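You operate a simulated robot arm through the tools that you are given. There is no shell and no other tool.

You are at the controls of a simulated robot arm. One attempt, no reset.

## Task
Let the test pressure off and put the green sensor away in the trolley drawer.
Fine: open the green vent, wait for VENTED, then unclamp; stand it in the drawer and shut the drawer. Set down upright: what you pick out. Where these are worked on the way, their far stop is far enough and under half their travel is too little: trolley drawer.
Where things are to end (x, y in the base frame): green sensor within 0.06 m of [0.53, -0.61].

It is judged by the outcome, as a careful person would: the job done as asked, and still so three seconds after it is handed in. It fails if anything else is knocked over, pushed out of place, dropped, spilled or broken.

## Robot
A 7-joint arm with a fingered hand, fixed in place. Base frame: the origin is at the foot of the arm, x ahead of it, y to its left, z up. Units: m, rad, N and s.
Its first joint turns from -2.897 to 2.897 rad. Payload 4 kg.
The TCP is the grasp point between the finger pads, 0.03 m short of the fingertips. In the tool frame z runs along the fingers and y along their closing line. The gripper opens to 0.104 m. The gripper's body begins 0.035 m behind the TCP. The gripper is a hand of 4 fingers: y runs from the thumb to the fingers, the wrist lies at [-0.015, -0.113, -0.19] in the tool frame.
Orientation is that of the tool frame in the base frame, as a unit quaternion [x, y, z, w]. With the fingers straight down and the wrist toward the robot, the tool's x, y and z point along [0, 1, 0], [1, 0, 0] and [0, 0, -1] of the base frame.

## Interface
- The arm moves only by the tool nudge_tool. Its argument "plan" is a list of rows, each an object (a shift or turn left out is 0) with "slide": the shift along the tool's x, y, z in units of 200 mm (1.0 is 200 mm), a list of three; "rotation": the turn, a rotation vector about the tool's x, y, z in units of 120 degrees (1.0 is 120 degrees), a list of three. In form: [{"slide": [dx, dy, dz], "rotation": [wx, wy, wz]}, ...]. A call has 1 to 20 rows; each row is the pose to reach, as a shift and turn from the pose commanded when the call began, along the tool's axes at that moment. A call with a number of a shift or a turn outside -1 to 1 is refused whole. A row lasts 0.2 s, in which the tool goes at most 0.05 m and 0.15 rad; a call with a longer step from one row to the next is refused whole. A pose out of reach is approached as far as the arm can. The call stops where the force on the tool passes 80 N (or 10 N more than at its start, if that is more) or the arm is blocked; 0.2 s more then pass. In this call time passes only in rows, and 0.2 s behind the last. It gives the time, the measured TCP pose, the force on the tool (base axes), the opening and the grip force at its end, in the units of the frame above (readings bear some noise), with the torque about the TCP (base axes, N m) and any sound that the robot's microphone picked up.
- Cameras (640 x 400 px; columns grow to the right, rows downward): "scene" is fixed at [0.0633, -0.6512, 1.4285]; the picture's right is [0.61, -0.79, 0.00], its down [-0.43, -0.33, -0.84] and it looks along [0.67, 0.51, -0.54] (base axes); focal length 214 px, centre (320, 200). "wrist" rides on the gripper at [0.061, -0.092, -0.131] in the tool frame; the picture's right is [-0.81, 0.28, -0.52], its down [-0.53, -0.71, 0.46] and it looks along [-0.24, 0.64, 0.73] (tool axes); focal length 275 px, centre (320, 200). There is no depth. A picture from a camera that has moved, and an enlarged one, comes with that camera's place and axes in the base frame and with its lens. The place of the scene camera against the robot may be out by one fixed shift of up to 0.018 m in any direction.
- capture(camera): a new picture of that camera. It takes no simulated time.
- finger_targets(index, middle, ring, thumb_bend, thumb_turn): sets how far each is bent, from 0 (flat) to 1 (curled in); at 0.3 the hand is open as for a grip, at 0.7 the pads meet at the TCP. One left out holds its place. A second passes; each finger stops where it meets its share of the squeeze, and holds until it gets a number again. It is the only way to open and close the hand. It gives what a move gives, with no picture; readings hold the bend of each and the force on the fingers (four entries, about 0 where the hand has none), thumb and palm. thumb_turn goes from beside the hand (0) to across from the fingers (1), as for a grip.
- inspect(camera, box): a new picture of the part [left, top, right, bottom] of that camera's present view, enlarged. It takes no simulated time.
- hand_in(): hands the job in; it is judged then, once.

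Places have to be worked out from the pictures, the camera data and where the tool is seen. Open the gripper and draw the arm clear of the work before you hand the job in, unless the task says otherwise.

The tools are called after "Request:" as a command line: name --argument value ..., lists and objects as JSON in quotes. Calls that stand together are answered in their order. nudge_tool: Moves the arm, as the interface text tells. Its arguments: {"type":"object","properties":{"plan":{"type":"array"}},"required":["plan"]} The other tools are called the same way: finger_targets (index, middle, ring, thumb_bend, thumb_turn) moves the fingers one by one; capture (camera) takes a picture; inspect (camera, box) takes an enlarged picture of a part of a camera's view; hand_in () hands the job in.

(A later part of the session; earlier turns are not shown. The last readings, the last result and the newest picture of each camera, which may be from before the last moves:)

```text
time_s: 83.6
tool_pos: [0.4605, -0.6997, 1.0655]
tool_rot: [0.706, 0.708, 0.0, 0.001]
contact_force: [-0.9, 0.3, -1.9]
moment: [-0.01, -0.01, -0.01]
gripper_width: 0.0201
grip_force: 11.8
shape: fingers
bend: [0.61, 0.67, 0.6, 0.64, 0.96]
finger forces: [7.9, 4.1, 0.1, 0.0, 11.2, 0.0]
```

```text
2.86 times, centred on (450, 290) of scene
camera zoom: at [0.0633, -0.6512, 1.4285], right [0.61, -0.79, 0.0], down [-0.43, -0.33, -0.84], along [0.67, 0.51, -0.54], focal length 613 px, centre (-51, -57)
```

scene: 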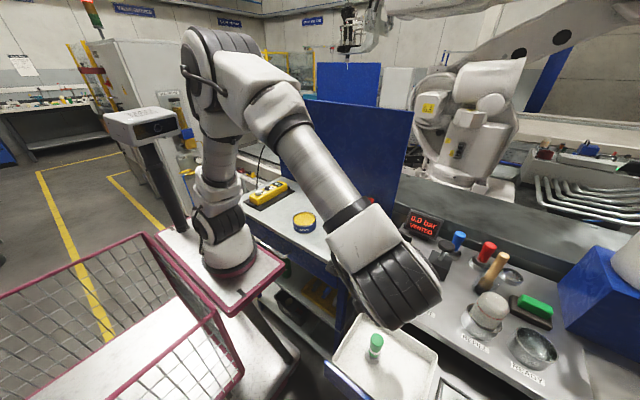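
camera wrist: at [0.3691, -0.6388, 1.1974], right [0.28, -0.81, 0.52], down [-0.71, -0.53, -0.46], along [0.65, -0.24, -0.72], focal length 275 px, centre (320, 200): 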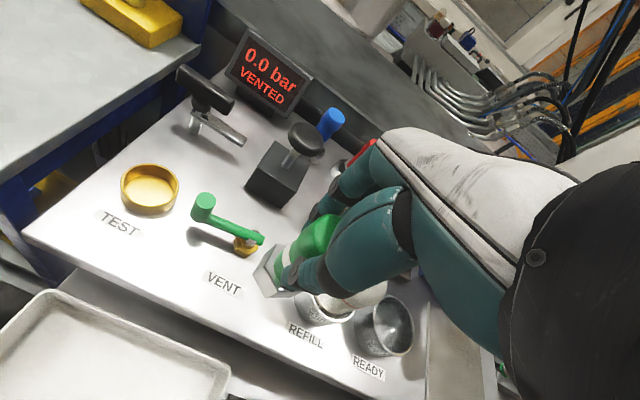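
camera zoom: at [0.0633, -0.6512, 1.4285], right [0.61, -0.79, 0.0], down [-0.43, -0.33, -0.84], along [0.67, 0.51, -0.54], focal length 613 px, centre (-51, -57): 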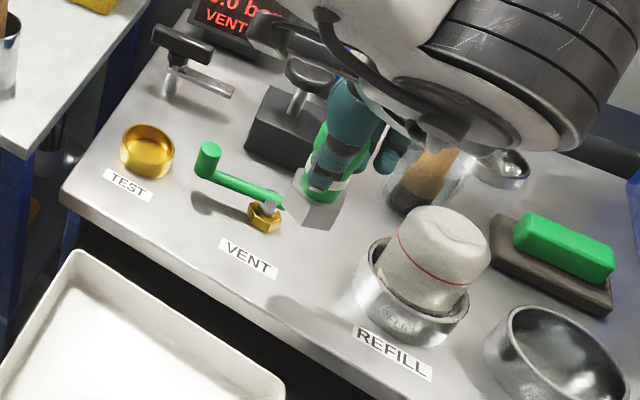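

The landing spot is clear: right of the VENT label, a few cm from the REFILL cup. I'll shift 1 cm further from the front edge and lower to just above the surface.

Request:
nudge_tool --plan '[{"slide": [0.01, 0.05, 0.1]}, {"slide": [0.01, 0.05, 0.25]}, {"slide": [0.01, 0.05, 0.4]}, {"slide": [0.01, 0.05, 0.46]}]'

Request:
inspect --camera "wrist" --box '[180, 180, 400, 380]'

Request:
inspect --camera "scene" --box '[380, 240, 500, 340]'

```text
time_s: 84.6
tool_pos: [0.4715, -0.6928, 0.9711]
tool_rot: [0.706, 0.709, 0.001, 0.0]
contact_force: [0.1, -0.5, -1.9]
moment: [0.0, 0.0, 0.01]
gripper_width: 0.0202
grip_force: 12.1
shape: fingers
bend: [0.61, 0.67, 0.6, 0.64, 0.96]
finger forces: [7.9, 4.1, 0.0, 0.0, 11.3, 0.0]
```

```text
2.00 times, centred on (290, 280) of wrist
camera zoom: at [0.3799, -0.6325, 1.103], right [0.28, -0.81, 0.52], down [-0.71, -0.53, -0.46], along [0.65, -0.24, -0.72], focal length 551 px, centre (380, 40)
```

zoom: 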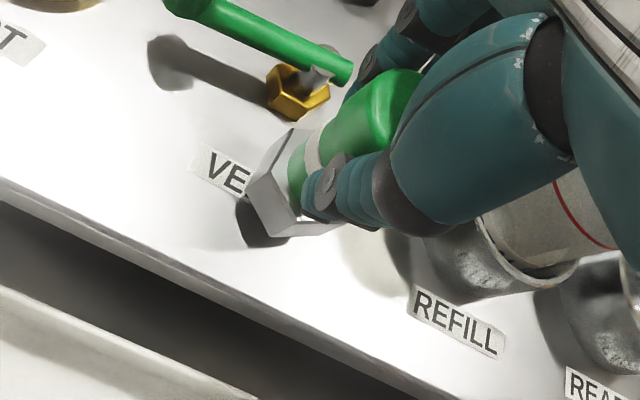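

```text
4.00 times, centred on (440, 290) of scene
camera zoom: at [0.0633, -0.6512, 1.4285], right [0.61, -0.79, 0.0], down [-0.43, -0.33, -0.84], along [0.67, 0.51, -0.54], focal length 858 px, centre (-160, -160)
```

zoom: 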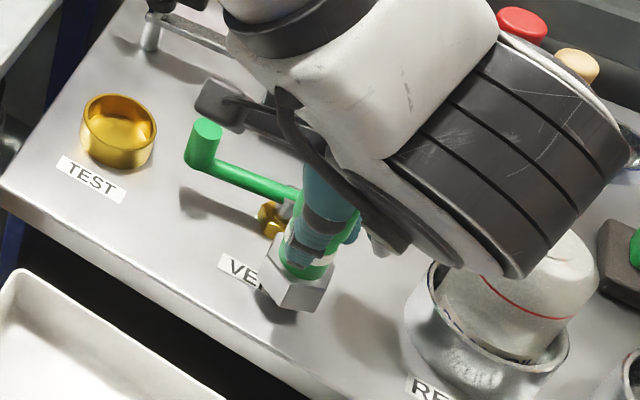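

The base is within about 1–2 cm of the surface with clear space around it. I'll lower in small steps until it touches.

Request:
nudge_tool --plan '[{"slide": [0, 0, 0.025]}, {"slide": [0, 0, 0.05]}]'

Request:
inspect --camera "wrist" --box '[220, 200, 340, 300]'

```text
time_s: 85.2
tool_pos: [0.4717, -0.6931, 0.963]
tool_rot: [0.706, 0.708, 0.001, 0.0]
contact_force: [0.3, 0.5, -0.9]
moment: [-0.01, 0.0, 0.01]
gripper_width: 0.0201
grip_force: 11.9
shape: fingers
bend: [0.61, 0.67, 0.6, 0.64, 0.96]
finger forces: [8.0, 4.1, 0.1, 0.1, 11.2, 0.0]
```

```text
4.00 times, centred on (280, 250) of wrist
camera zoom: at [0.3794, -0.6328, 1.0939], right [0.28, -0.81, 0.52], down [-0.71, -0.53, -0.46], along [0.65, -0.24, -0.72], focal length 1101 px, centre (480, 0)
```

zoom: 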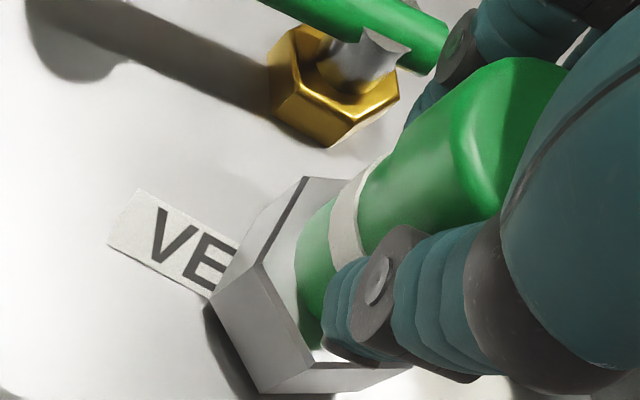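

Nearly touching (load easing from -1.9 to -0.9 N). I'll lower a few millimetres more.

Request:
nudge_tool --plan '[{"slide": [0, 0, 0.012]}, {"slide": [0, 0, 0.022]}]'

```text
time_s: 85.8
tool_pos: [0.4704, -0.694, 0.9601]
tool_rot: [0.706, 0.708, 0.0, 0.0]
contact_force: [2.1, -0.8, 5.8]
moment: [0.03, 0.03, -0.02]
gripper_width: 0.0199
grip_force: 12.2
shape: fingers
bend: [0.61, 0.67, 0.6, 0.64, 0.96]
finger forces: [8.6, 4.9, 0.0, 0.1, 11.1, 0.0]
```

Contact at about 6–8 N: the sensor stands on the tabletop (base 0.084 m below the TCP). I'll release it and rise straight up.

Request:
finger_targets --index 0.48 --middle 0.48 --ring 0.48 --thumb_bend 0.48

Request:
nudge_tool --plan '[{"slide": [0, 0, -0.1]}, {"slide": [0, 0, -0.25]}, {"slide": [0, 0, -0.45]}, {"slide": [0, 0, -0.65]}, {"slide": [0, 0, -0.8]}]'

Request:
capture --camera "wrist"

Request:
capture --camera "scene"

```text
time_s: 86.8
tool_pos: [0.4707, -0.6934, 0.9573]
tool_rot: [0.706, 0.709, 0.0, 0.0]
contact_force: [-0.3, 0.3, 0.2]
moment: [-0.02, 0.0, 0.02]
gripper_width: 0.0569
grip_force: 0.1
shape: fingers
bend: [0.48, 0.48, 0.48, 0.48, 0.97]
finger forces: [0.0, 0.0, 0.0, 0.1, 0.0, 0.1]
```

```text
time_s: 88.0
tool_pos: [0.4707, -0.6963, 1.1195]
tool_rot: [0.707, 0.707, 0.001, 0.0]
contact_force: [0.1, 0.1, -0.1]
moment: [0.0, 0.01, -0.01]
gripper_width: 0.0567
grip_force: 0.1
shape: fingers
bend: [0.48, 0.48, 0.48, 0.48, 0.97]
finger forces: [0.1, 0.0, 0.1, 0.0, 0.0, 0.0]
```

```text
taken
camera wrist: at [0.3779, -0.6361, 1.2507], right [0.28, -0.81, 0.52], down [-0.71, -0.53, -0.46], along [0.65, -0.24, -0.72], focal length 275 px, centre (320, 200)
```

wrist: 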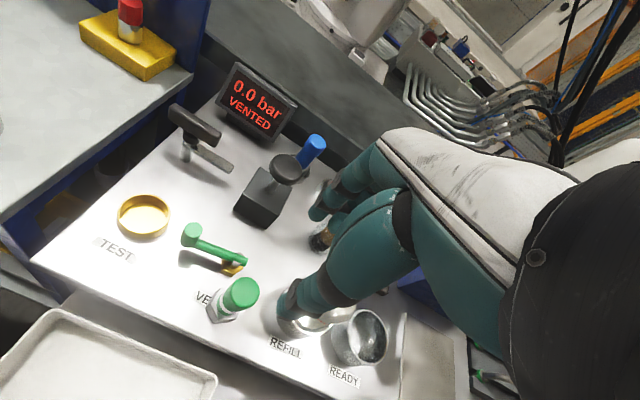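

```text
taken
```

scene: 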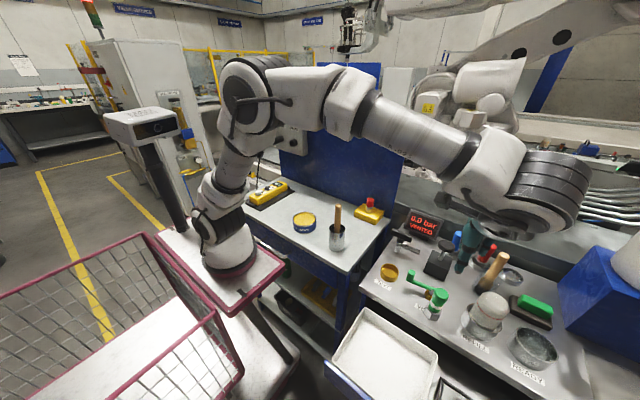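

The sensor stands safely parked at about (0.476, -0.694). Now I'll shut the upper drawer: back the hand out in front of the trolley, pitch it forward and make a fist to push on the drawer face left of the handle.

Request:
nudge_tool --plan '[{"slide": [0, -0.2, 0]}, {"slide": [0, -0.4, 0]}, {"slide": [0, -0.6, 0]}, {"slide": [0, -0.8, 0]}, {"slide": [0, -1.0, 0]}]'

Request:
finger_targets --index 0.75 --middle 0.75 --ring 0.75 --thumb_bend 0.7

Request:
nudge_tool --plan '[{"slide": [0.0, -0.06, 0.06], "rotation": [-0.0648, 0, 0]}, {"slide": [0.0, -0.12, 0.13], "rotation": [-0.1296, 0, 0]}, {"slide": [0.01, -0.18, 0.2], "rotation": [-0.1944, 0, 0]}, {"slide": [0.01, -0.24, 0.26], "rotation": [-0.2592, 0, 0]}, {"slide": [0.02, -0.3, 0.33], "rotation": [-0.324, 0, 0]}, {"slide": [0.02, -0.36, 0.4], "rotation": [-0.3888, 0, 0]}, {"slide": [0.03, -0.42, 0.46], "rotation": [-0.4536, 0, 0]}, {"slide": [0.03, -0.48, 0.53], "rotation": [-0.5184, 0, 0]}, {"slide": [0.03, -0.525, 0.6], "rotation": [-0.5833, 0, 0]}]'

Request:
capture --camera "wrist"

Request:
capture --camera "scene"

```text
time_s: 89.2
tool_pos: [0.2684, -0.6933, 1.121]
tool_rot: [0.706, 0.708, 0.0, 0.001]
contact_force: [0.3, 0.6, 0.1]
moment: [0.01, 0.02, 0.03]
gripper_width: 0.0571
grip_force: 0.1
shape: fingers
bend: [0.48, 0.48, 0.48, 0.48, 0.97]
finger forces: [0.1, 0.0, 0.1, 0.0, 0.0, 0.0]
```

```text
time_s: 90.2
tool_pos: [0.2669, -0.6933, 1.1188]
tool_rot: [0.706, 0.708, 0.001, 0.0]
contact_force: [0.2, -0.1, 0.5]
moment: [-0.01, 0.0, 0.01]
gripper_width: 0.0
grip_force: 0.1
shape: fingers
bend: [0.74, 0.75, 0.75, 0.68, 0.97]
finger forces: [0.0, 0.1, 0.1, 0.0, 0.0, 0.0]
```

```text
time_s: 92.2
tool_pos: [0.1645, -0.6882, 0.9987]
tool_rot: [0.578, 0.579, 0.407, 0.406]
contact_force: [0.0, -0.1, -0.2]
moment: [-0.02, 0.03, -0.01]
gripper_width: 0.0
grip_force: 0.1
shape: fingers
bend: [0.74, 0.75, 0.75, 0.68, 0.97]
finger forces: [0.1, 0.0, 0.0, 0.0, 0.1, 0.0]
```

```text
taken
camera wrist: at [0.011, -0.6274, 0.9571], right [-0.39, -0.81, 0.43], down [0.19, -0.53, -0.83], along [0.9, -0.24, 0.36], focal length 275 px, centre (320, 200)
```

wrist: 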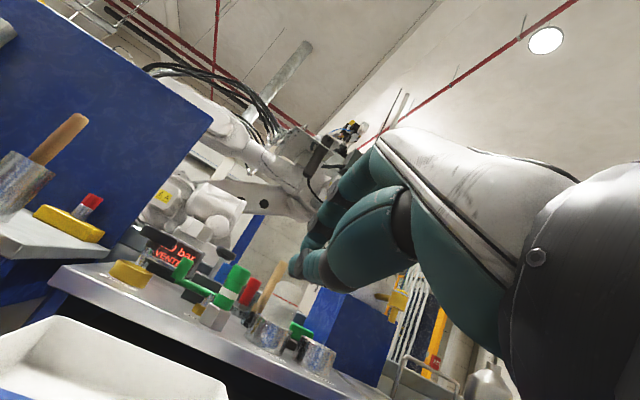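

```text
taken
```

scene: 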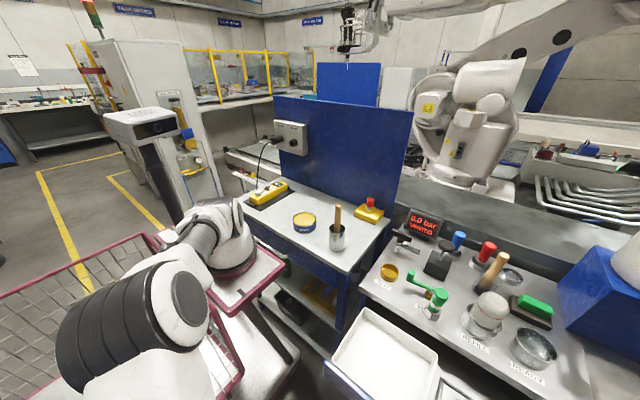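

The fist points forward above the drawer front. I'll lower it to z ≈ 0.80, in front of the face.

Request:
nudge_tool --plan '[{"slide": [0, -0.187, 0.068]}, {"slide": [0, -0.374, 0.136]}, {"slide": [0, -0.561, 0.204]}, {"slide": [0, -0.748, 0.272]}, {"slide": [0, -0.935, 0.34]}]'

Request:
capture --camera "wrist"

Request:
inspect --camera "scene" --box '[280, 260, 480, 400]'

```text
time_s: 93.4
tool_pos: [0.1643, -0.69, 0.7971]
tool_rot: [0.578, 0.58, 0.407, 0.405]
contact_force: [0.8, 0.6, 0.8]
moment: [-0.01, 0.03, 0.02]
gripper_width: 0.0
grip_force: 0.2
shape: fingers
bend: [0.74, 0.75, 0.75, 0.68, 0.97]
finger forces: [0.1, 0.1, 0.1, 0.1, 0.0, 0.0]
```

```text
taken
camera wrist: at [0.0108, -0.6296, 0.756], right [-0.39, -0.81, 0.44], down [0.19, -0.53, -0.83], along [0.9, -0.24, 0.36], focal length 275 px, centre (320, 200)
```

wrist: 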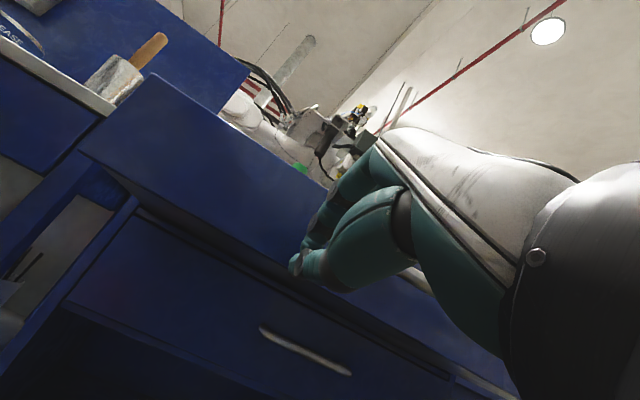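

```text
2.86 times, centred on (380, 330) of scene
camera zoom: at [0.0633, -0.6512, 1.4285], right [0.61, -0.79, 0.0], down [-0.43, -0.33, -0.84], along [0.67, 0.51, -0.54], focal length 613 px, centre (149, -171)
```

zoom: 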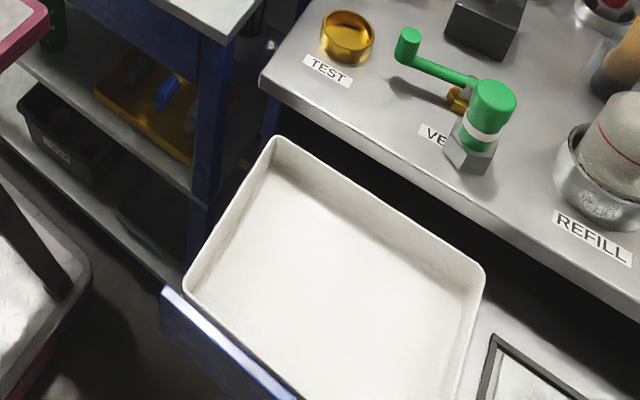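

The fist faces the drawer front with nothing in between. I'll push it in steadily along +x.

Request:
nudge_tool --plan '[{"slide": [0, 0.034, 0.094]}, {"slide": [0, 0.068, 0.188]}, {"slide": [0, 0.103, 0.282]}, {"slide": [0, 0.137, 0.376]}, {"slide": [0, 0.171, 0.47]}, {"slide": [0, 0.205, 0.564]}]'

Request:
inspect --camera "scene" --box '[320, 260, 520, 400]'

```text
time_s: 94.8
tool_pos: [0.2888, -0.689, 0.7992]
tool_rot: [0.579, 0.58, 0.406, 0.405]
contact_force: [0.0, 0.4, 0.1]
moment: [-0.03, 0.03, -0.02]
gripper_width: 0.0001
grip_force: 0.1
shape: fingers
bend: [0.75, 0.75, 0.75, 0.68, 0.97]
finger forces: [0.0, 0.0, 0.0, 0.0, 0.0, 0.1]
```

```text
2.86 times, centred on (420, 330) of scene
camera zoom: at [0.0633, -0.6512, 1.4285], right [0.61, -0.79, 0.0], down [-0.43, -0.33, -0.84], along [0.67, 0.51, -0.54], focal length 613 px, centre (34, -171)
```

zoom: 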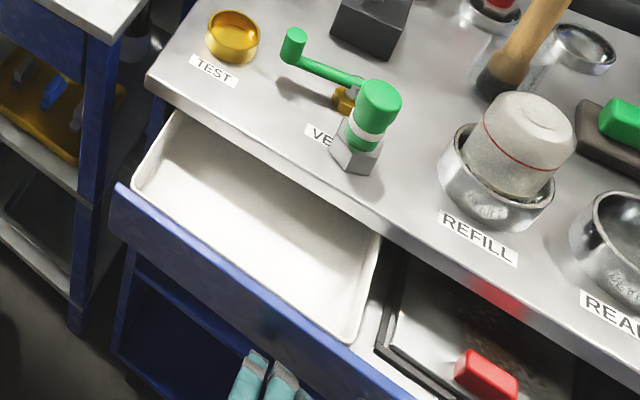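

The drawer is sliding in smoothly. I'll continue pushing to the closed position.

Request:
nudge_tool --plan '[{"slide": [0, 0.034, 0.094]}, {"slide": [0, 0.068, 0.188]}, {"slide": [0, 0.103, 0.282]}, {"slide": [0, 0.137, 0.376]}, {"slide": [0, 0.171, 0.47]}, {"slide": [0, 0.197, 0.54]}]'

Request:
inspect --camera "scene" --box '[320, 260, 520, 400]'

Request:
capture --camera "wrist"

```text
time_s: 96.2
tool_pos: [0.4015, -0.686, 0.8017]
tool_rot: [0.579, 0.579, 0.407, 0.405]
contact_force: [-0.2, -1.0, -0.3]
moment: [0.01, -0.01, 0.03]
gripper_width: 0.0001
grip_force: 0.1
shape: fingers
bend: [0.75, 0.75, 0.75, 0.68, 0.97]
finger forces: [0.0, 0.1, 0.0, 0.0, 0.1, 0.1]
```

```text
2.86 times, centred on (420, 330) of scene
camera zoom: at [0.0633, -0.6512, 1.4285], right [0.61, -0.79, 0.0], down [-0.43, -0.33, -0.84], along [0.67, 0.51, -0.54], focal length 613 px, centre (34, -171)
```

zoom: 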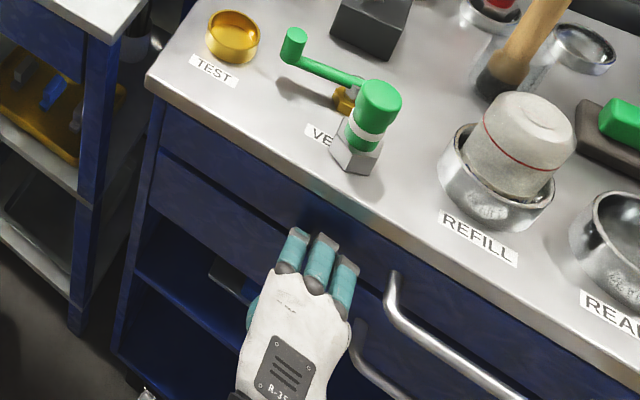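

```text
taken
camera wrist: at [0.2475, -0.6262, 0.7605], right [-0.39, -0.81, 0.43], down [0.19, -0.53, -0.83], along [0.9, -0.24, 0.36], focal length 275 px, centre (320, 200)
```

wrist: 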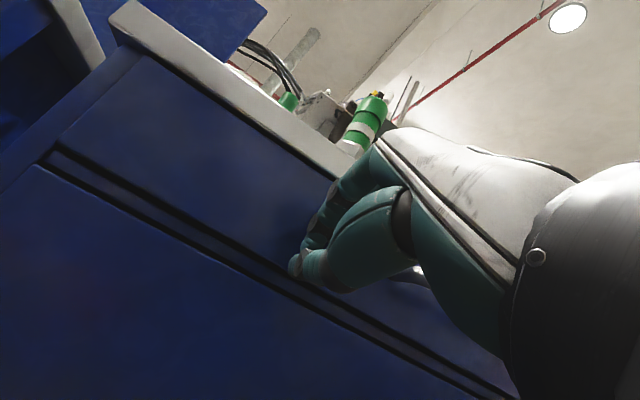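

The upper drawer looks closed. I'll press another centimetre to confirm it's on its stop.

Request:
nudge_tool --plan '[{"slide": [0, 0.0085, 0.0235]}, {"slide": [0, 0.017, 0.047]}, {"slide": [0, 0.022, 0.06]}]'

Request:
inspect --camera "scene" --box '[340, 280, 540, 400]'

```text
time_s: 97.0
tool_pos: [0.4104, -0.6884, 0.8008]
tool_rot: [0.579, 0.579, 0.406, 0.406]
contact_force: [-30.2, 2.1, 4.5]
moment: [0.09, 0.48, 0.2]
gripper_width: 0.0001
grip_force: 15.1
shape: fingers
bend: [0.75, 0.75, 0.75, 0.71, 0.97]
finger forces: [0.1, 1.0, 0.0, 0.0, 29.4, 0.0]
```

```text
3.20 times, centred on (440, 340) of scene
camera zoom: at [0.0633, -0.6512, 1.4285], right [0.61, -0.79, 0.0], down [-0.43, -0.33, -0.84], along [0.67, 0.51, -0.54], focal length 686 px, centre (-64, -248)
```

zoom: 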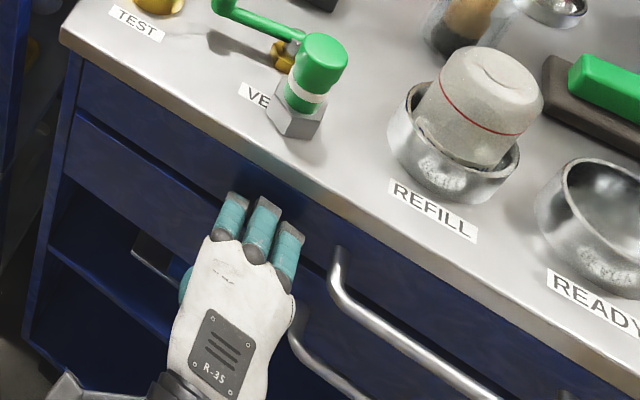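

The drawer is firmly on its closed stop (30 N). Next the lower handle, bar at about x = 0.40, z = 0.707, same y-span. I'll back off, then move to staging in front of it with the same forward pitch so the knuckles stay clear of the upper bar.

Request:
nudge_tool --plan '[{"slide": [0, -0.06, -0.17]}, {"slide": [0, -0.125, -0.345]}, {"slide": [0, -0.188, -0.517]}]'

Request:
nudge_tool --plan '[{"slide": [-0.14, -0.1, 0.037]}, {"slide": [-0.28, -0.2, 0.073]}, {"slide": [-0.42, -0.3, 0.11]}, {"slide": [-0.56, -0.404, 0.147]}]'

Request:
finger_targets --index 0.52 --middle 0.52 --ring 0.52 --thumb_bend 0.35

Request:
capture --camera "wrist"

Request:
inspect --camera "scene" --box '[380, 300, 540, 400]'

```text
time_s: 97.8
tool_pos: [0.302, -0.6888, 0.799]
tool_rot: [0.577, 0.58, 0.408, 0.405]
contact_force: [0.3, -0.5, 0.1]
moment: [0.0, 0.01, -0.02]
gripper_width: 0.0
grip_force: 0.1
shape: fingers
bend: [0.75, 0.75, 0.75, 0.68, 0.97]
finger forces: [0.1, 0.0, 0.0, 0.0, 0.0, 0.0]
```

```text
time_s: 98.8
tool_pos: [0.303, -0.7809, 0.7283]
tool_rot: [0.578, 0.58, 0.407, 0.405]
contact_force: [-0.5, 0.3, 0.1]
moment: [-0.02, 0.03, -0.01]
gripper_width: 0.0
grip_force: 0.0
shape: fingers
bend: [0.75, 0.75, 0.75, 0.68, 0.97]
finger forces: [0.0, 0.0, 0.0, 0.1, 0.0, 0.0]
out of reach, approached as far as the arm can: row 4
```

```text
time_s: 99.8
tool_pos: [0.3041, -0.7814, 0.7276]
tool_rot: [0.578, 0.579, 0.407, 0.405]
contact_force: [0.6, 0.0, -0.7]
moment: [-0.01, -0.01, 0.01]
gripper_width: 0.0679
grip_force: 0.1
shape: fingers
bend: [0.52, 0.52, 0.52, 0.35, 0.97]
finger forces: [0.1, 0.1, 0.1, 0.0, 0.1, 0.0]
```

```text
taken
camera wrist: at [0.1499, -0.7206, 0.687], right [-0.39, -0.81, 0.43], down [0.19, -0.53, -0.83], along [0.9, -0.24, 0.36], focal length 275 px, centre (320, 200)
```

wrist: 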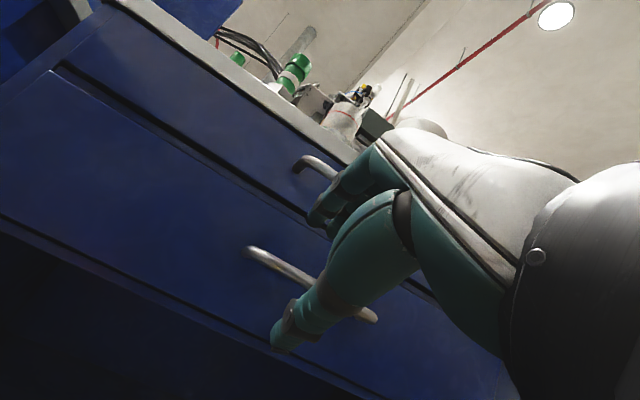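

```text
4.00 times, centred on (460, 350) of scene
camera zoom: at [0.0633, -0.6512, 1.4285], right [0.61, -0.79, 0.0], down [-0.43, -0.33, -0.84], along [0.67, 0.51, -0.54], focal length 858 px, centre (-240, -400)
```

zoom: 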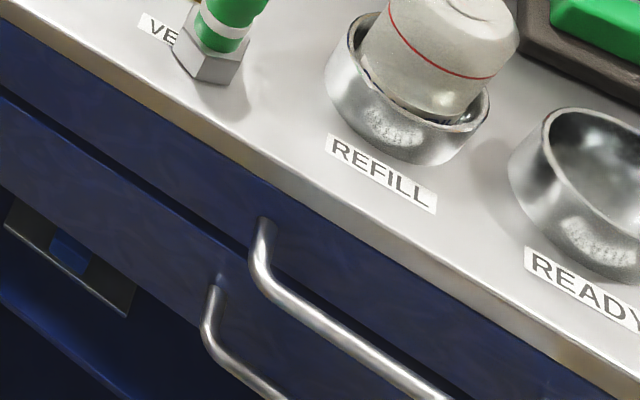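

At this low, far pose the arm reports the edge of its reach, but reach should ease as I go forward. I'll advance 3 cm toward the bar and see whether it tracks.

Request:
nudge_tool --plan '[{"slide": [0, 0.026, 0.07]}, {"slide": [0, 0.051, 0.141]}]'

Request:
capture --camera "wrist"

Request:
inspect --camera "scene" --box '[380, 300, 540, 400]'

```text
time_s: 100.4
tool_pos: [0.3337, -0.7822, 0.728]
tool_rot: [0.578, 0.58, 0.407, 0.405]
contact_force: [0.2, -0.5, 0.6]
moment: [0.03, -0.05, 0.01]
gripper_width: 0.0682
grip_force: 0.0
shape: fingers
bend: [0.52, 0.52, 0.52, 0.35, 0.97]
finger forces: [0.0, 0.0, 0.0, 0.0, 0.1, 0.0]
```

```text
taken
camera wrist: at [0.1812, -0.7209, 0.6867], right [-0.39, -0.81, 0.43], down [0.19, -0.53, -0.83], along [0.9, -0.24, 0.36], focal length 275 px, centre (320, 200)
```

wrist: 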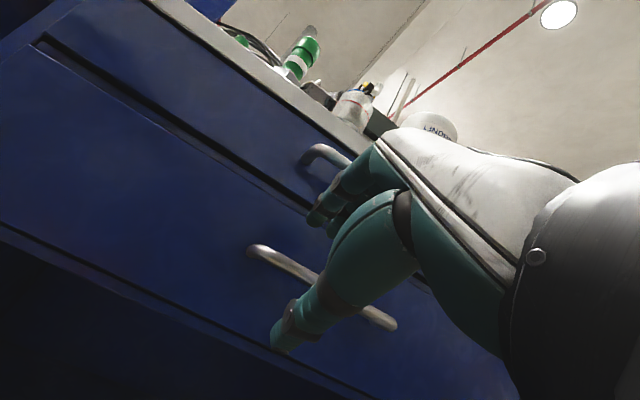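

```text
4.00 times, centred on (460, 350) of scene
camera zoom: at [0.0633, -0.6512, 1.4285], right [0.61, -0.79, 0.0], down [-0.43, -0.33, -0.84], along [0.67, 0.51, -0.54], focal length 858 px, centre (-240, -400)
```

zoom: 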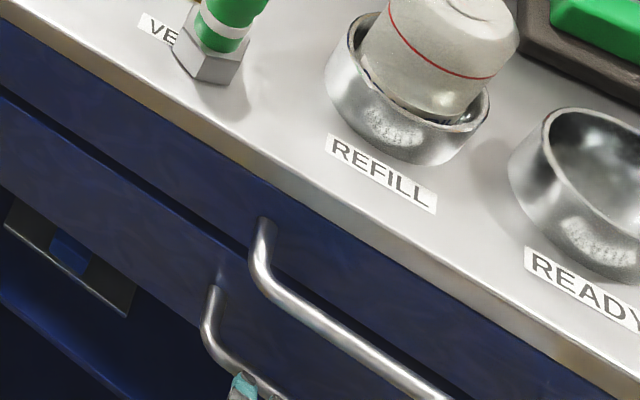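

It tracks again: TCP (0.334, -0.782, 0.728), and the lower bar measures z ≈ 0.71. I'll move in over the bar, slightly down, in short rows.

Request:
nudge_tool --plan '[{"slide": [-0.005, 0.007, 0.08]}, {"slide": [-0.01, 0.014, 0.16]}]'

Request:
inspect --camera "wrist" --box '[200, 150, 420, 370]'

Request:
inspect --camera "scene" --box '[400, 320, 500, 400]'

```text
time_s: 101.0
tool_pos: [0.3673, -0.7822, 0.719]
tool_rot: [0.58, 0.579, 0.405, 0.406]
contact_force: [0.2, 0.7, 0.2]
moment: [0.01, 0.02, 0.01]
gripper_width: 0.0685
grip_force: 0.1
shape: fingers
bend: [0.52, 0.52, 0.52, 0.35, 0.97]
finger forces: [0.1, 0.0, 0.0, 0.1, 0.1, 0.0]
```

```text
1.82 times, centred on (310, 260) of wrist
camera zoom: at [0.2131, -0.722, 0.6776], right [-0.39, -0.81, 0.43], down [0.19, -0.53, -0.83], along [0.9, -0.24, 0.36], focal length 500 px, centre (338, 91)
```

zoom: 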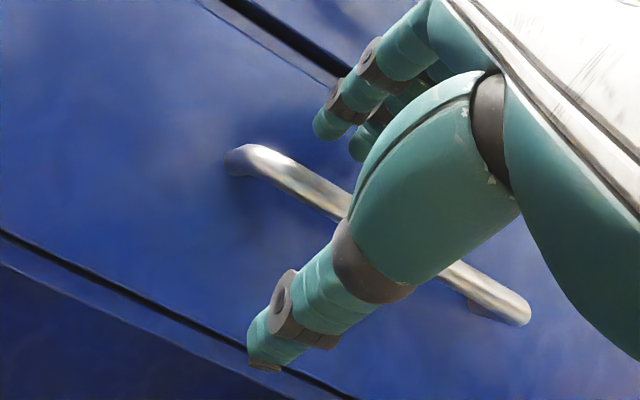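

```text
5.00 times, centred on (450, 360) of scene
camera zoom: at [0.0633, -0.6512, 1.4285], right [0.61, -0.79, 0.0], down [-0.43, -0.33, -0.84], along [0.67, 0.51, -0.54], focal length 1072 px, centre (-330, -600)
```

zoom: 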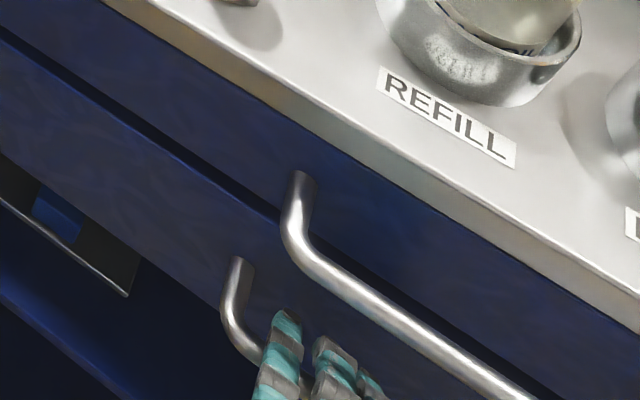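

The fingers are above the lower bar and below the upper one, no contact. I'll advance the last ~2 cm and then close.

Request:
nudge_tool --plan '[{"slide": [0, 0.014, 0.045]}, {"slide": [0, 0.028, 0.091]}]'

Request:
finger_targets --index 0.78 --middle 0.78 --ring 0.78 --thumb_bend 0.7

Request:
inspect --camera "wrist" --box '[200, 150, 420, 370]'

Request:
inspect --camera "scene" --box '[400, 320, 500, 400]'

```text
time_s: 101.6
tool_pos: [0.385, -0.7809, 0.7171]
tool_rot: [0.579, 0.58, 0.406, 0.405]
contact_force: [-0.6, 0.2, -1.1]
moment: [-0.01, -0.01, 0.02]
gripper_width: 0.0684
grip_force: 0.0
shape: fingers
bend: [0.52, 0.52, 0.52, 0.35, 0.97]
finger forces: [0.0, 0.0, 0.1, 0.0, 0.0, 0.0]
```

```text
time_s: 102.6
tool_pos: [0.3862, -0.7826, 0.7167]
tool_rot: [0.578, 0.579, 0.407, 0.406]
contact_force: [0.7, -1.0, -2.1]
moment: [0.0, 0.0, 0.03]
gripper_width: 0.0005
grip_force: 0.7
shape: fingers
bend: [0.78, 0.78, 0.78, 0.66, 0.97]
finger forces: [0.0, 0.0, 0.8, 0.0, 1.2, 0.0]
```

```text
1.82 times, centred on (310, 260) of wrist
camera zoom: at [0.2319, -0.7215, 0.6756], right [-0.39, -0.81, 0.43], down [0.19, -0.53, -0.83], along [0.9, -0.24, 0.36], focal length 500 px, centre (338, 91)
```

zoom: 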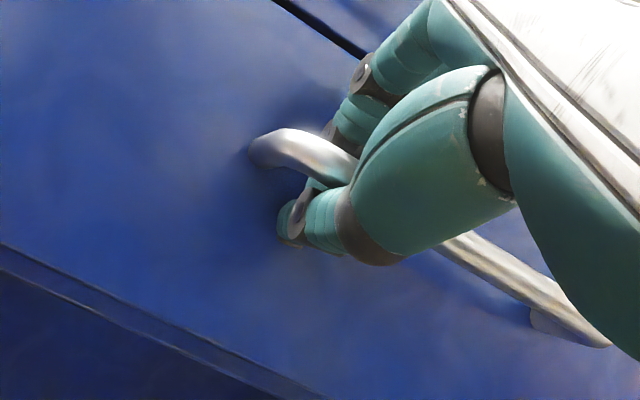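

```text
5.00 times, centred on (450, 360) of scene
camera zoom: at [0.0633, -0.6512, 1.4285], right [0.61, -0.79, 0.0], down [-0.43, -0.33, -0.84], along [0.67, 0.51, -0.54], focal length 1072 px, centre (-330, -600)
```

zoom: 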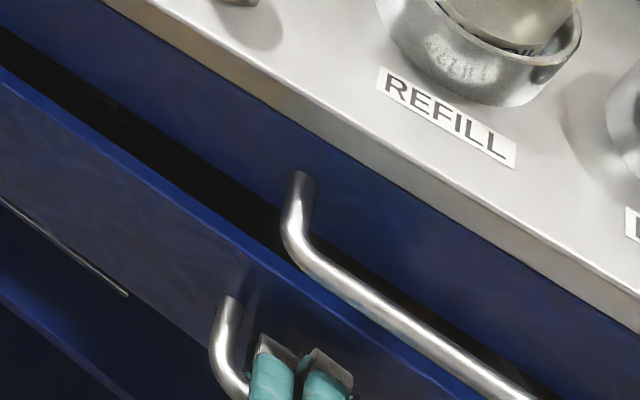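

The lower drawer is real and has already come out slightly. I'll pull it straight back 10 cm.

Request:
nudge_tool --plan '[{"slide": [0, -0.043, -0.1175]}, {"slide": [0, -0.0855, -0.235]}, {"slide": [0, -0.128, -0.3525]}, {"slide": [0, -0.171, -0.47]}]'

Request:
inspect --camera "scene" --box '[320, 260, 520, 400]'

```text
time_s: 103.6
tool_pos: [0.2911, -0.7729, 0.7189]
tool_rot: [0.578, 0.58, 0.408, 0.405]
contact_force: [0.1, -5.8, -5.4]
moment: [-0.1, -0.09, 0.02]
gripper_width: 0.0018
grip_force: 3.2
shape: fingers
bend: [0.78, 0.78, 0.78, 0.65, 0.99]
finger forces: [0.1, 0.1, 1.3, 0.0, 5.5, 0.1]
out of reach, approached as far as the arm can: row 3, 4
```

```text
2.86 times, centred on (420, 330) of scene
camera zoom: at [0.0633, -0.6512, 1.4285], right [0.61, -0.79, 0.0], down [-0.43, -0.33, -0.84], along [0.67, 0.51, -0.54], focal length 613 px, centre (34, -171)
```

zoom: 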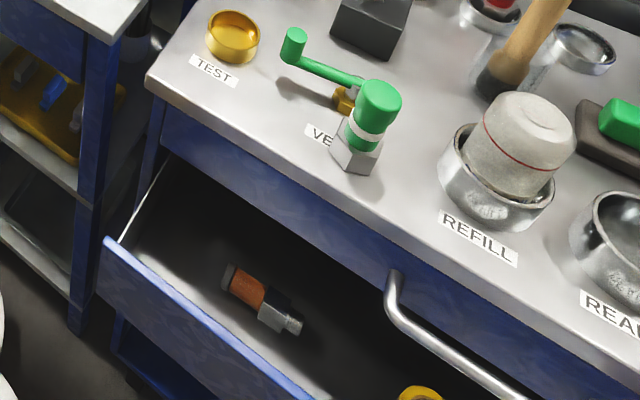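

The lower drawer is about 10 cm out (an orange sensor lies inside, roughly y -0.635 to -0.71), but the arm hits its reach limit in this pitched pose. I'll let go of the bar and instead pull the drawer front by its top edge with the hand pointing down, nearer the robot. First open the hand and withdraw back and toward +y.

Request:
finger_targets --index 0.45 --middle 0.45 --ring 0.45 --thumb_bend 0.35

Request:
nudge_tool --plan '[{"slide": [0.08, -0.028, -0.078]}, {"slide": [0.16, -0.057, -0.157]}, {"slide": [0.25, -0.0855, -0.235]}]'

Request:
capture --camera "wrist"

Request:
inspect --camera "scene" --box '[320, 260, 520, 400]'

```text
time_s: 104.6
tool_pos: [0.2916, -0.7731, 0.719]
tool_rot: [0.578, 0.58, 0.407, 0.405]
contact_force: [-0.6, 1.0, 0.5]
moment: [-0.01, -0.04, 0.01]
gripper_width: 0.0771
grip_force: 0.1
shape: fingers
bend: [0.45, 0.45, 0.45, 0.35, 0.98]
finger forces: [0.1, 0.0, 0.1, 0.0, 0.0, 0.1]
```

```text
time_s: 105.4
tool_pos: [0.2428, -0.7244, 0.7197]
tool_rot: [0.578, 0.579, 0.407, 0.406]
contact_force: [-0.5, 0.1, 0.4]
moment: [-0.01, 0.0, 0.03]
gripper_width: 0.0774
grip_force: 0.1
shape: fingers
bend: [0.45, 0.45, 0.45, 0.35, 0.98]
finger forces: [0.1, 0.1, 0.0, 0.0, 0.1, 0.0]
```

```text
taken
camera wrist: at [0.0883, -0.6623, 0.6782], right [-0.39, -0.81, 0.43], down [0.19, -0.53, -0.83], along [0.9, -0.24, 0.36], focal length 275 px, centre (320, 200)
```

wrist: 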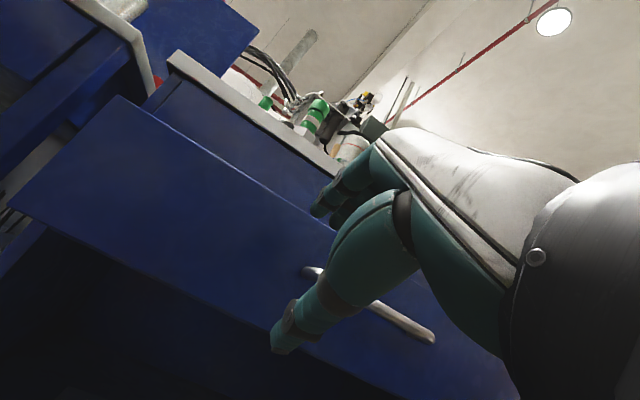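

```text
2.86 times, centred on (420, 330) of scene
camera zoom: at [0.0633, -0.6512, 1.4285], right [0.61, -0.79, 0.0], down [-0.43, -0.33, -0.84], along [0.67, 0.51, -0.54], focal length 613 px, centre (34, -171)
```

zoom: 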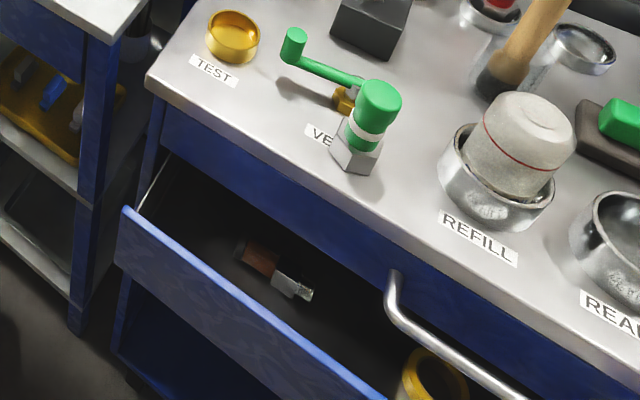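

The drawer sits about 7–8 cm open now. I'll re-approach the lower bar from above at a gentler 30° pitch, which keeps the wrist higher and within reach; first rise and re-pitch.

Request:
nudge_tool --plan '[{"slide": [-0.02, 0.15, -0.04], "rotation": [0.0, 0, 0]}, {"slide": [-0.05, 0.3, -0.08], "rotation": [0.0667, 0, 0]}, {"slide": [-0.1, 0.42, -0.1], "rotation": [0.1333, 0, 0]}, {"slide": [-0.15, 0.53, -0.11], "rotation": [0.2, 0, 0]}, {"slide": [-0.2, 0.6, -0.12], "rotation": [0.2667, 0, 0]}, {"slide": [-0.27, 0.645, -0.128], "rotation": [0.3333, 0, 0]}]'

Request:
finger_targets --index 0.55 --middle 0.55 --ring 0.55 --thumb_bend 0.3

Request:
capture --camera "wrist"

Request:
inspect --camera "wrist" --box '[180, 160, 380, 360]'

Request:
inspect --camera "scene" --box '[360, 280, 520, 400]'

```text
time_s: 106.8
tool_pos: [0.2633, -0.7782, 0.8478]
tool_rot: [0.682, 0.684, 0.184, 0.182]
contact_force: [-0.7, -0.8, -0.6]
moment: [-0.01, -0.04, -0.02]
gripper_width: 0.0777
grip_force: 0.0
shape: fingers
bend: [0.45, 0.45, 0.45, 0.35, 0.98]
finger forces: [0.0, 0.0, 0.0, 0.0, 0.0, 0.0]
```

```text
time_s: 107.8
tool_pos: [0.2639, -0.7774, 0.8473]
tool_rot: [0.681, 0.684, 0.185, 0.183]
contact_force: [0.2, 0.4, 0.4]
moment: [0.0, 0.0, -0.02]
gripper_width: 0.0713
grip_force: 0.0
shape: fingers
bend: [0.55, 0.55, 0.55, 0.3, 0.98]
finger forces: [0.0, 0.0, 0.0, 0.0, 0.0, 0.1]
```

```text
taken
camera wrist: at [0.1195, -0.7176, 0.9157], right [-0.02, -0.81, 0.58], down [-0.39, -0.53, -0.75], along [0.92, -0.24, -0.3], focal length 275 px, centre (320, 200)
```

wrist: 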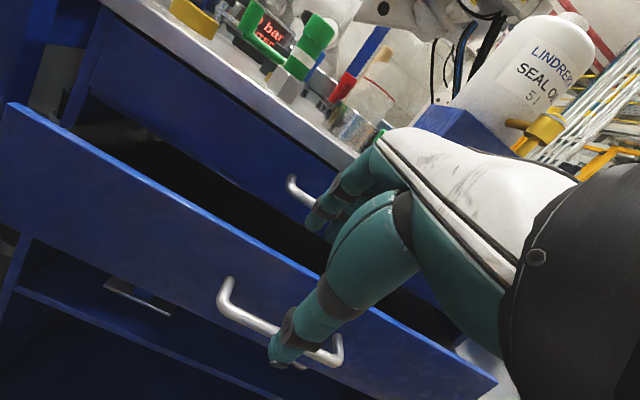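

```text
2.00 times, centred on (280, 260) of wrist
camera zoom: at [0.1195, -0.7176, 0.9157], right [-0.02, -0.81, 0.58], down [-0.39, -0.53, -0.75], along [0.92, -0.24, -0.3], focal length 551 px, centre (400, 80)
```

zoom: 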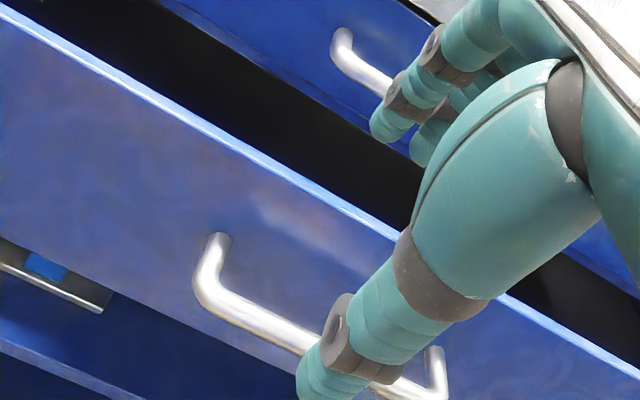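

```text
3.33 times, centred on (440, 340) of scene
camera zoom: at [0.0633, -0.6512, 1.4285], right [0.61, -0.79, 0.0], down [-0.43, -0.33, -0.84], along [0.67, 0.51, -0.54], focal length 715 px, centre (-80, -267)
```

zoom: 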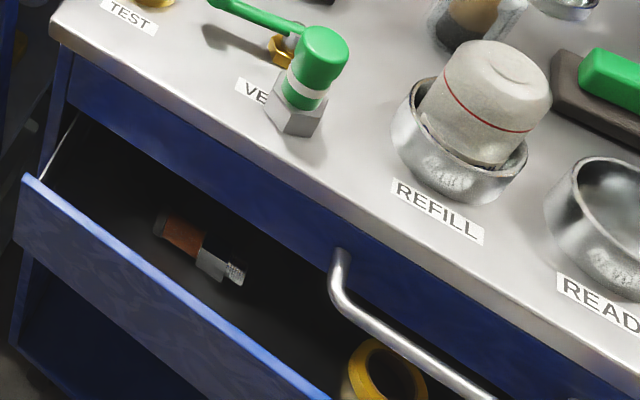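

The lower bar is now at x ≈ 0.326, z ≈ 0.709. I'll align and come in along the finger direction to about 4 cm short.

Request:
nudge_tool --plan '[{"slide": [-0.038, -0.078, 0.15]}, {"slide": [-0.038, -0.078, 0.33]}, {"slide": [-0.038, -0.078, 0.5]}]'

Request:
inspect --camera "wrist" --box '[180, 160, 380, 360]'

Request:
inspect --camera "scene" --box '[380, 300, 520, 400]'

```text
time_s: 108.6
tool_pos: [0.3004, -0.7859, 0.7553]
tool_rot: [0.682, 0.683, 0.183, 0.183]
contact_force: [-0.3, 0.4, -0.8]
moment: [-0.01, 0.0, -0.01]
gripper_width: 0.0714
grip_force: 0.0
shape: fingers
bend: [0.55, 0.55, 0.55, 0.3, 0.98]
finger forces: [0.0, 0.0, 0.0, 0.0, 0.1, 0.0]
```

```text
2.00 times, centred on (280, 260) of wrist
camera zoom: at [0.1556, -0.7251, 0.8227], right [-0.02, -0.81, 0.59], down [-0.39, -0.53, -0.75], along [0.92, -0.24, -0.3], focal length 551 px, centre (400, 80)
```

zoom: 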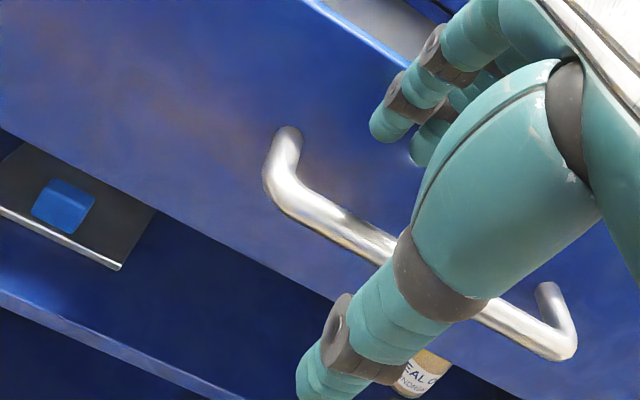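

```text
4.00 times, centred on (450, 350) of scene
camera zoom: at [0.0633, -0.6512, 1.4285], right [0.61, -0.79, 0.0], down [-0.43, -0.33, -0.84], along [0.67, 0.51, -0.54], focal length 858 px, centre (-200, -400)
```

zoom: 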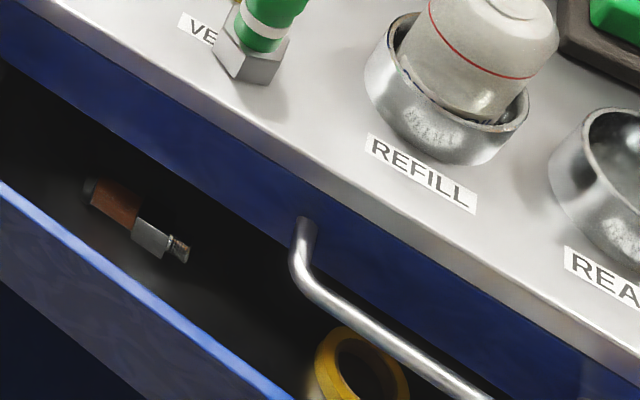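

On line, no contact. I'll advance the last 4 cm and close on the bar.

Request:
nudge_tool --plan '[{"slide": [0, 0, 0.07]}, {"slide": [0, 0, 0.14]}, {"slide": [0, 0, 0.195]}]'

Request:
finger_targets --index 0.78 --middle 0.78 --ring 0.78 --thumb_bend 0.7

Request:
inspect --camera "wrist" --box '[180, 160, 380, 360]'

```text
time_s: 109.4
tool_pos: [0.3195, -0.7843, 0.7209]
tool_rot: [0.682, 0.684, 0.184, 0.183]
contact_force: [0.7, 1.0, 0.5]
moment: [-0.05, 0.0, -0.02]
gripper_width: 0.071
grip_force: 0.0
shape: fingers
bend: [0.55, 0.55, 0.55, 0.3, 0.98]
finger forces: [0.1, 0.1, 0.1, 0.0, 0.0, 0.0]
```

```text
time_s: 110.4
tool_pos: [0.3184, -0.7856, 0.7191]
tool_rot: [0.682, 0.684, 0.185, 0.182]
contact_force: [1.5, -3.2, -12.6]
moment: [-0.01, -0.93, 0.04]
gripper_width: 0.0006
grip_force: 27.1
shape: fingers
bend: [0.76, 0.73, 0.74, 0.66, 0.98]
finger forces: [9.2, 32.6, 8.6, 0.0, 4.3, 0.0]
```

```text
2.00 times, centred on (280, 260) of wrist
camera zoom: at [0.1739, -0.7245, 0.7872], right [-0.02, -0.81, 0.58], down [-0.39, -0.53, -0.75], along [0.92, -0.24, -0.31], focal length 551 px, centre (400, 80)
```

zoom: 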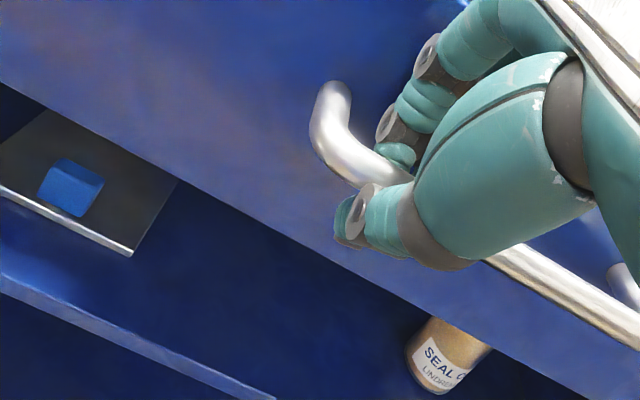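

Firm hold on the bar. I'll pull back another 10 cm.

Request:
nudge_tool --plan '[{"slide": [0, -0.108, -0.063]}, {"slide": [0, -0.216, -0.126]}, {"slide": [0, -0.324, -0.189]}, {"slide": [0, -0.432, -0.2515]}]'

Request:
inspect --camera "scene" --box '[320, 260, 520, 400]'

```text
time_s: 111.4
tool_pos: [0.2209, -0.7842, 0.7199]
tool_rot: [0.682, 0.684, 0.185, 0.182]
contact_force: [0.3, -0.3, -22.6]
moment: [0.1, -0.73, 0.09]
gripper_width: 0.0011
grip_force: 27.8
shape: fingers
bend: [0.76, 0.73, 0.75, 0.66, 0.97]
finger forces: [8.4, 34.5, 7.7, 0.0, 5.3, 0.0]
```

```text
2.86 times, centred on (420, 330) of scene
camera zoom: at [0.0633, -0.6512, 1.4285], right [0.61, -0.79, 0.0], down [-0.43, -0.33, -0.84], along [0.67, 0.51, -0.54], focal length 613 px, centre (34, -171)
```

zoom: 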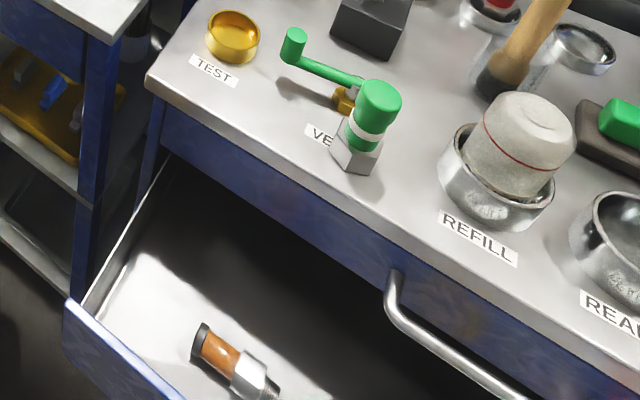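

Opening well. I'll pull a few more centimetres to the far stop.

Request:
nudge_tool --plan '[{"slide": [0, -0.065, -0.038]}, {"slide": [0, -0.13, -0.0755]}, {"slide": [0, -0.173, -0.1006]}]'

Request:
inspect --camera "scene" --box '[320, 260, 520, 400]'

Request:
capture --camera "wrist"

```text
time_s: 112.2
tool_pos: [0.1802, -0.7853, 0.7209]
tool_rot: [0.681, 0.684, 0.185, 0.182]
contact_force: [10.0, 3.5, -29.4]
moment: [0.14, -0.57, 0.17]
gripper_width: 0.0022
grip_force: 24.1
shape: fingers
bend: [0.76, 0.73, 0.75, 0.65, 0.97]
finger forces: [9.6, 25.1, 8.7, 0.0, 5.0, 0.0]
```

```text
2.86 times, centred on (420, 330) of scene
camera zoom: at [0.0633, -0.6512, 1.4285], right [0.61, -0.79, 0.0], down [-0.43, -0.33, -0.84], along [0.67, 0.51, -0.54], focal length 613 px, centre (34, -171)
```

zoom: 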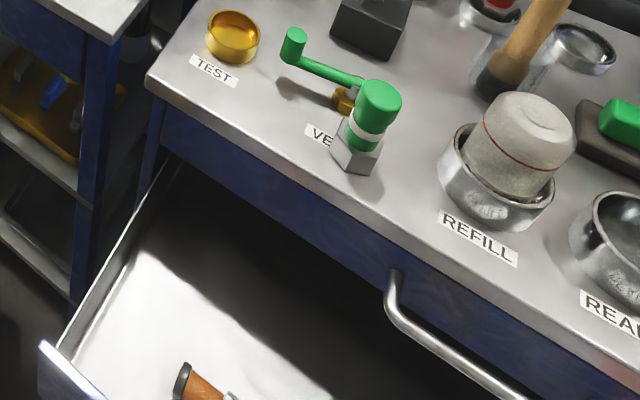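

```text
taken
camera wrist: at [0.0353, -0.7253, 0.7887], right [-0.02, -0.81, 0.58], down [-0.39, -0.53, -0.75], along [0.92, -0.24, -0.3], focal length 275 px, centre (320, 200)
```

wrist: 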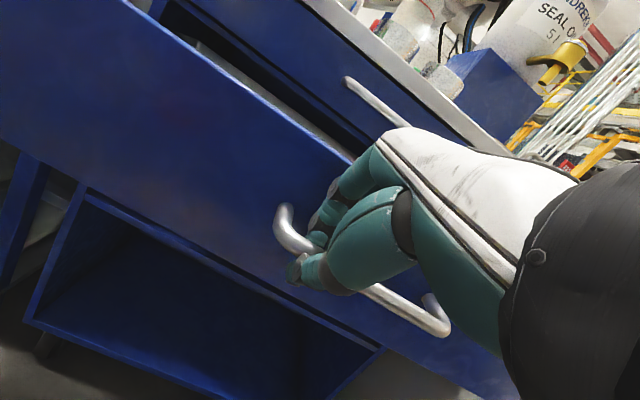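

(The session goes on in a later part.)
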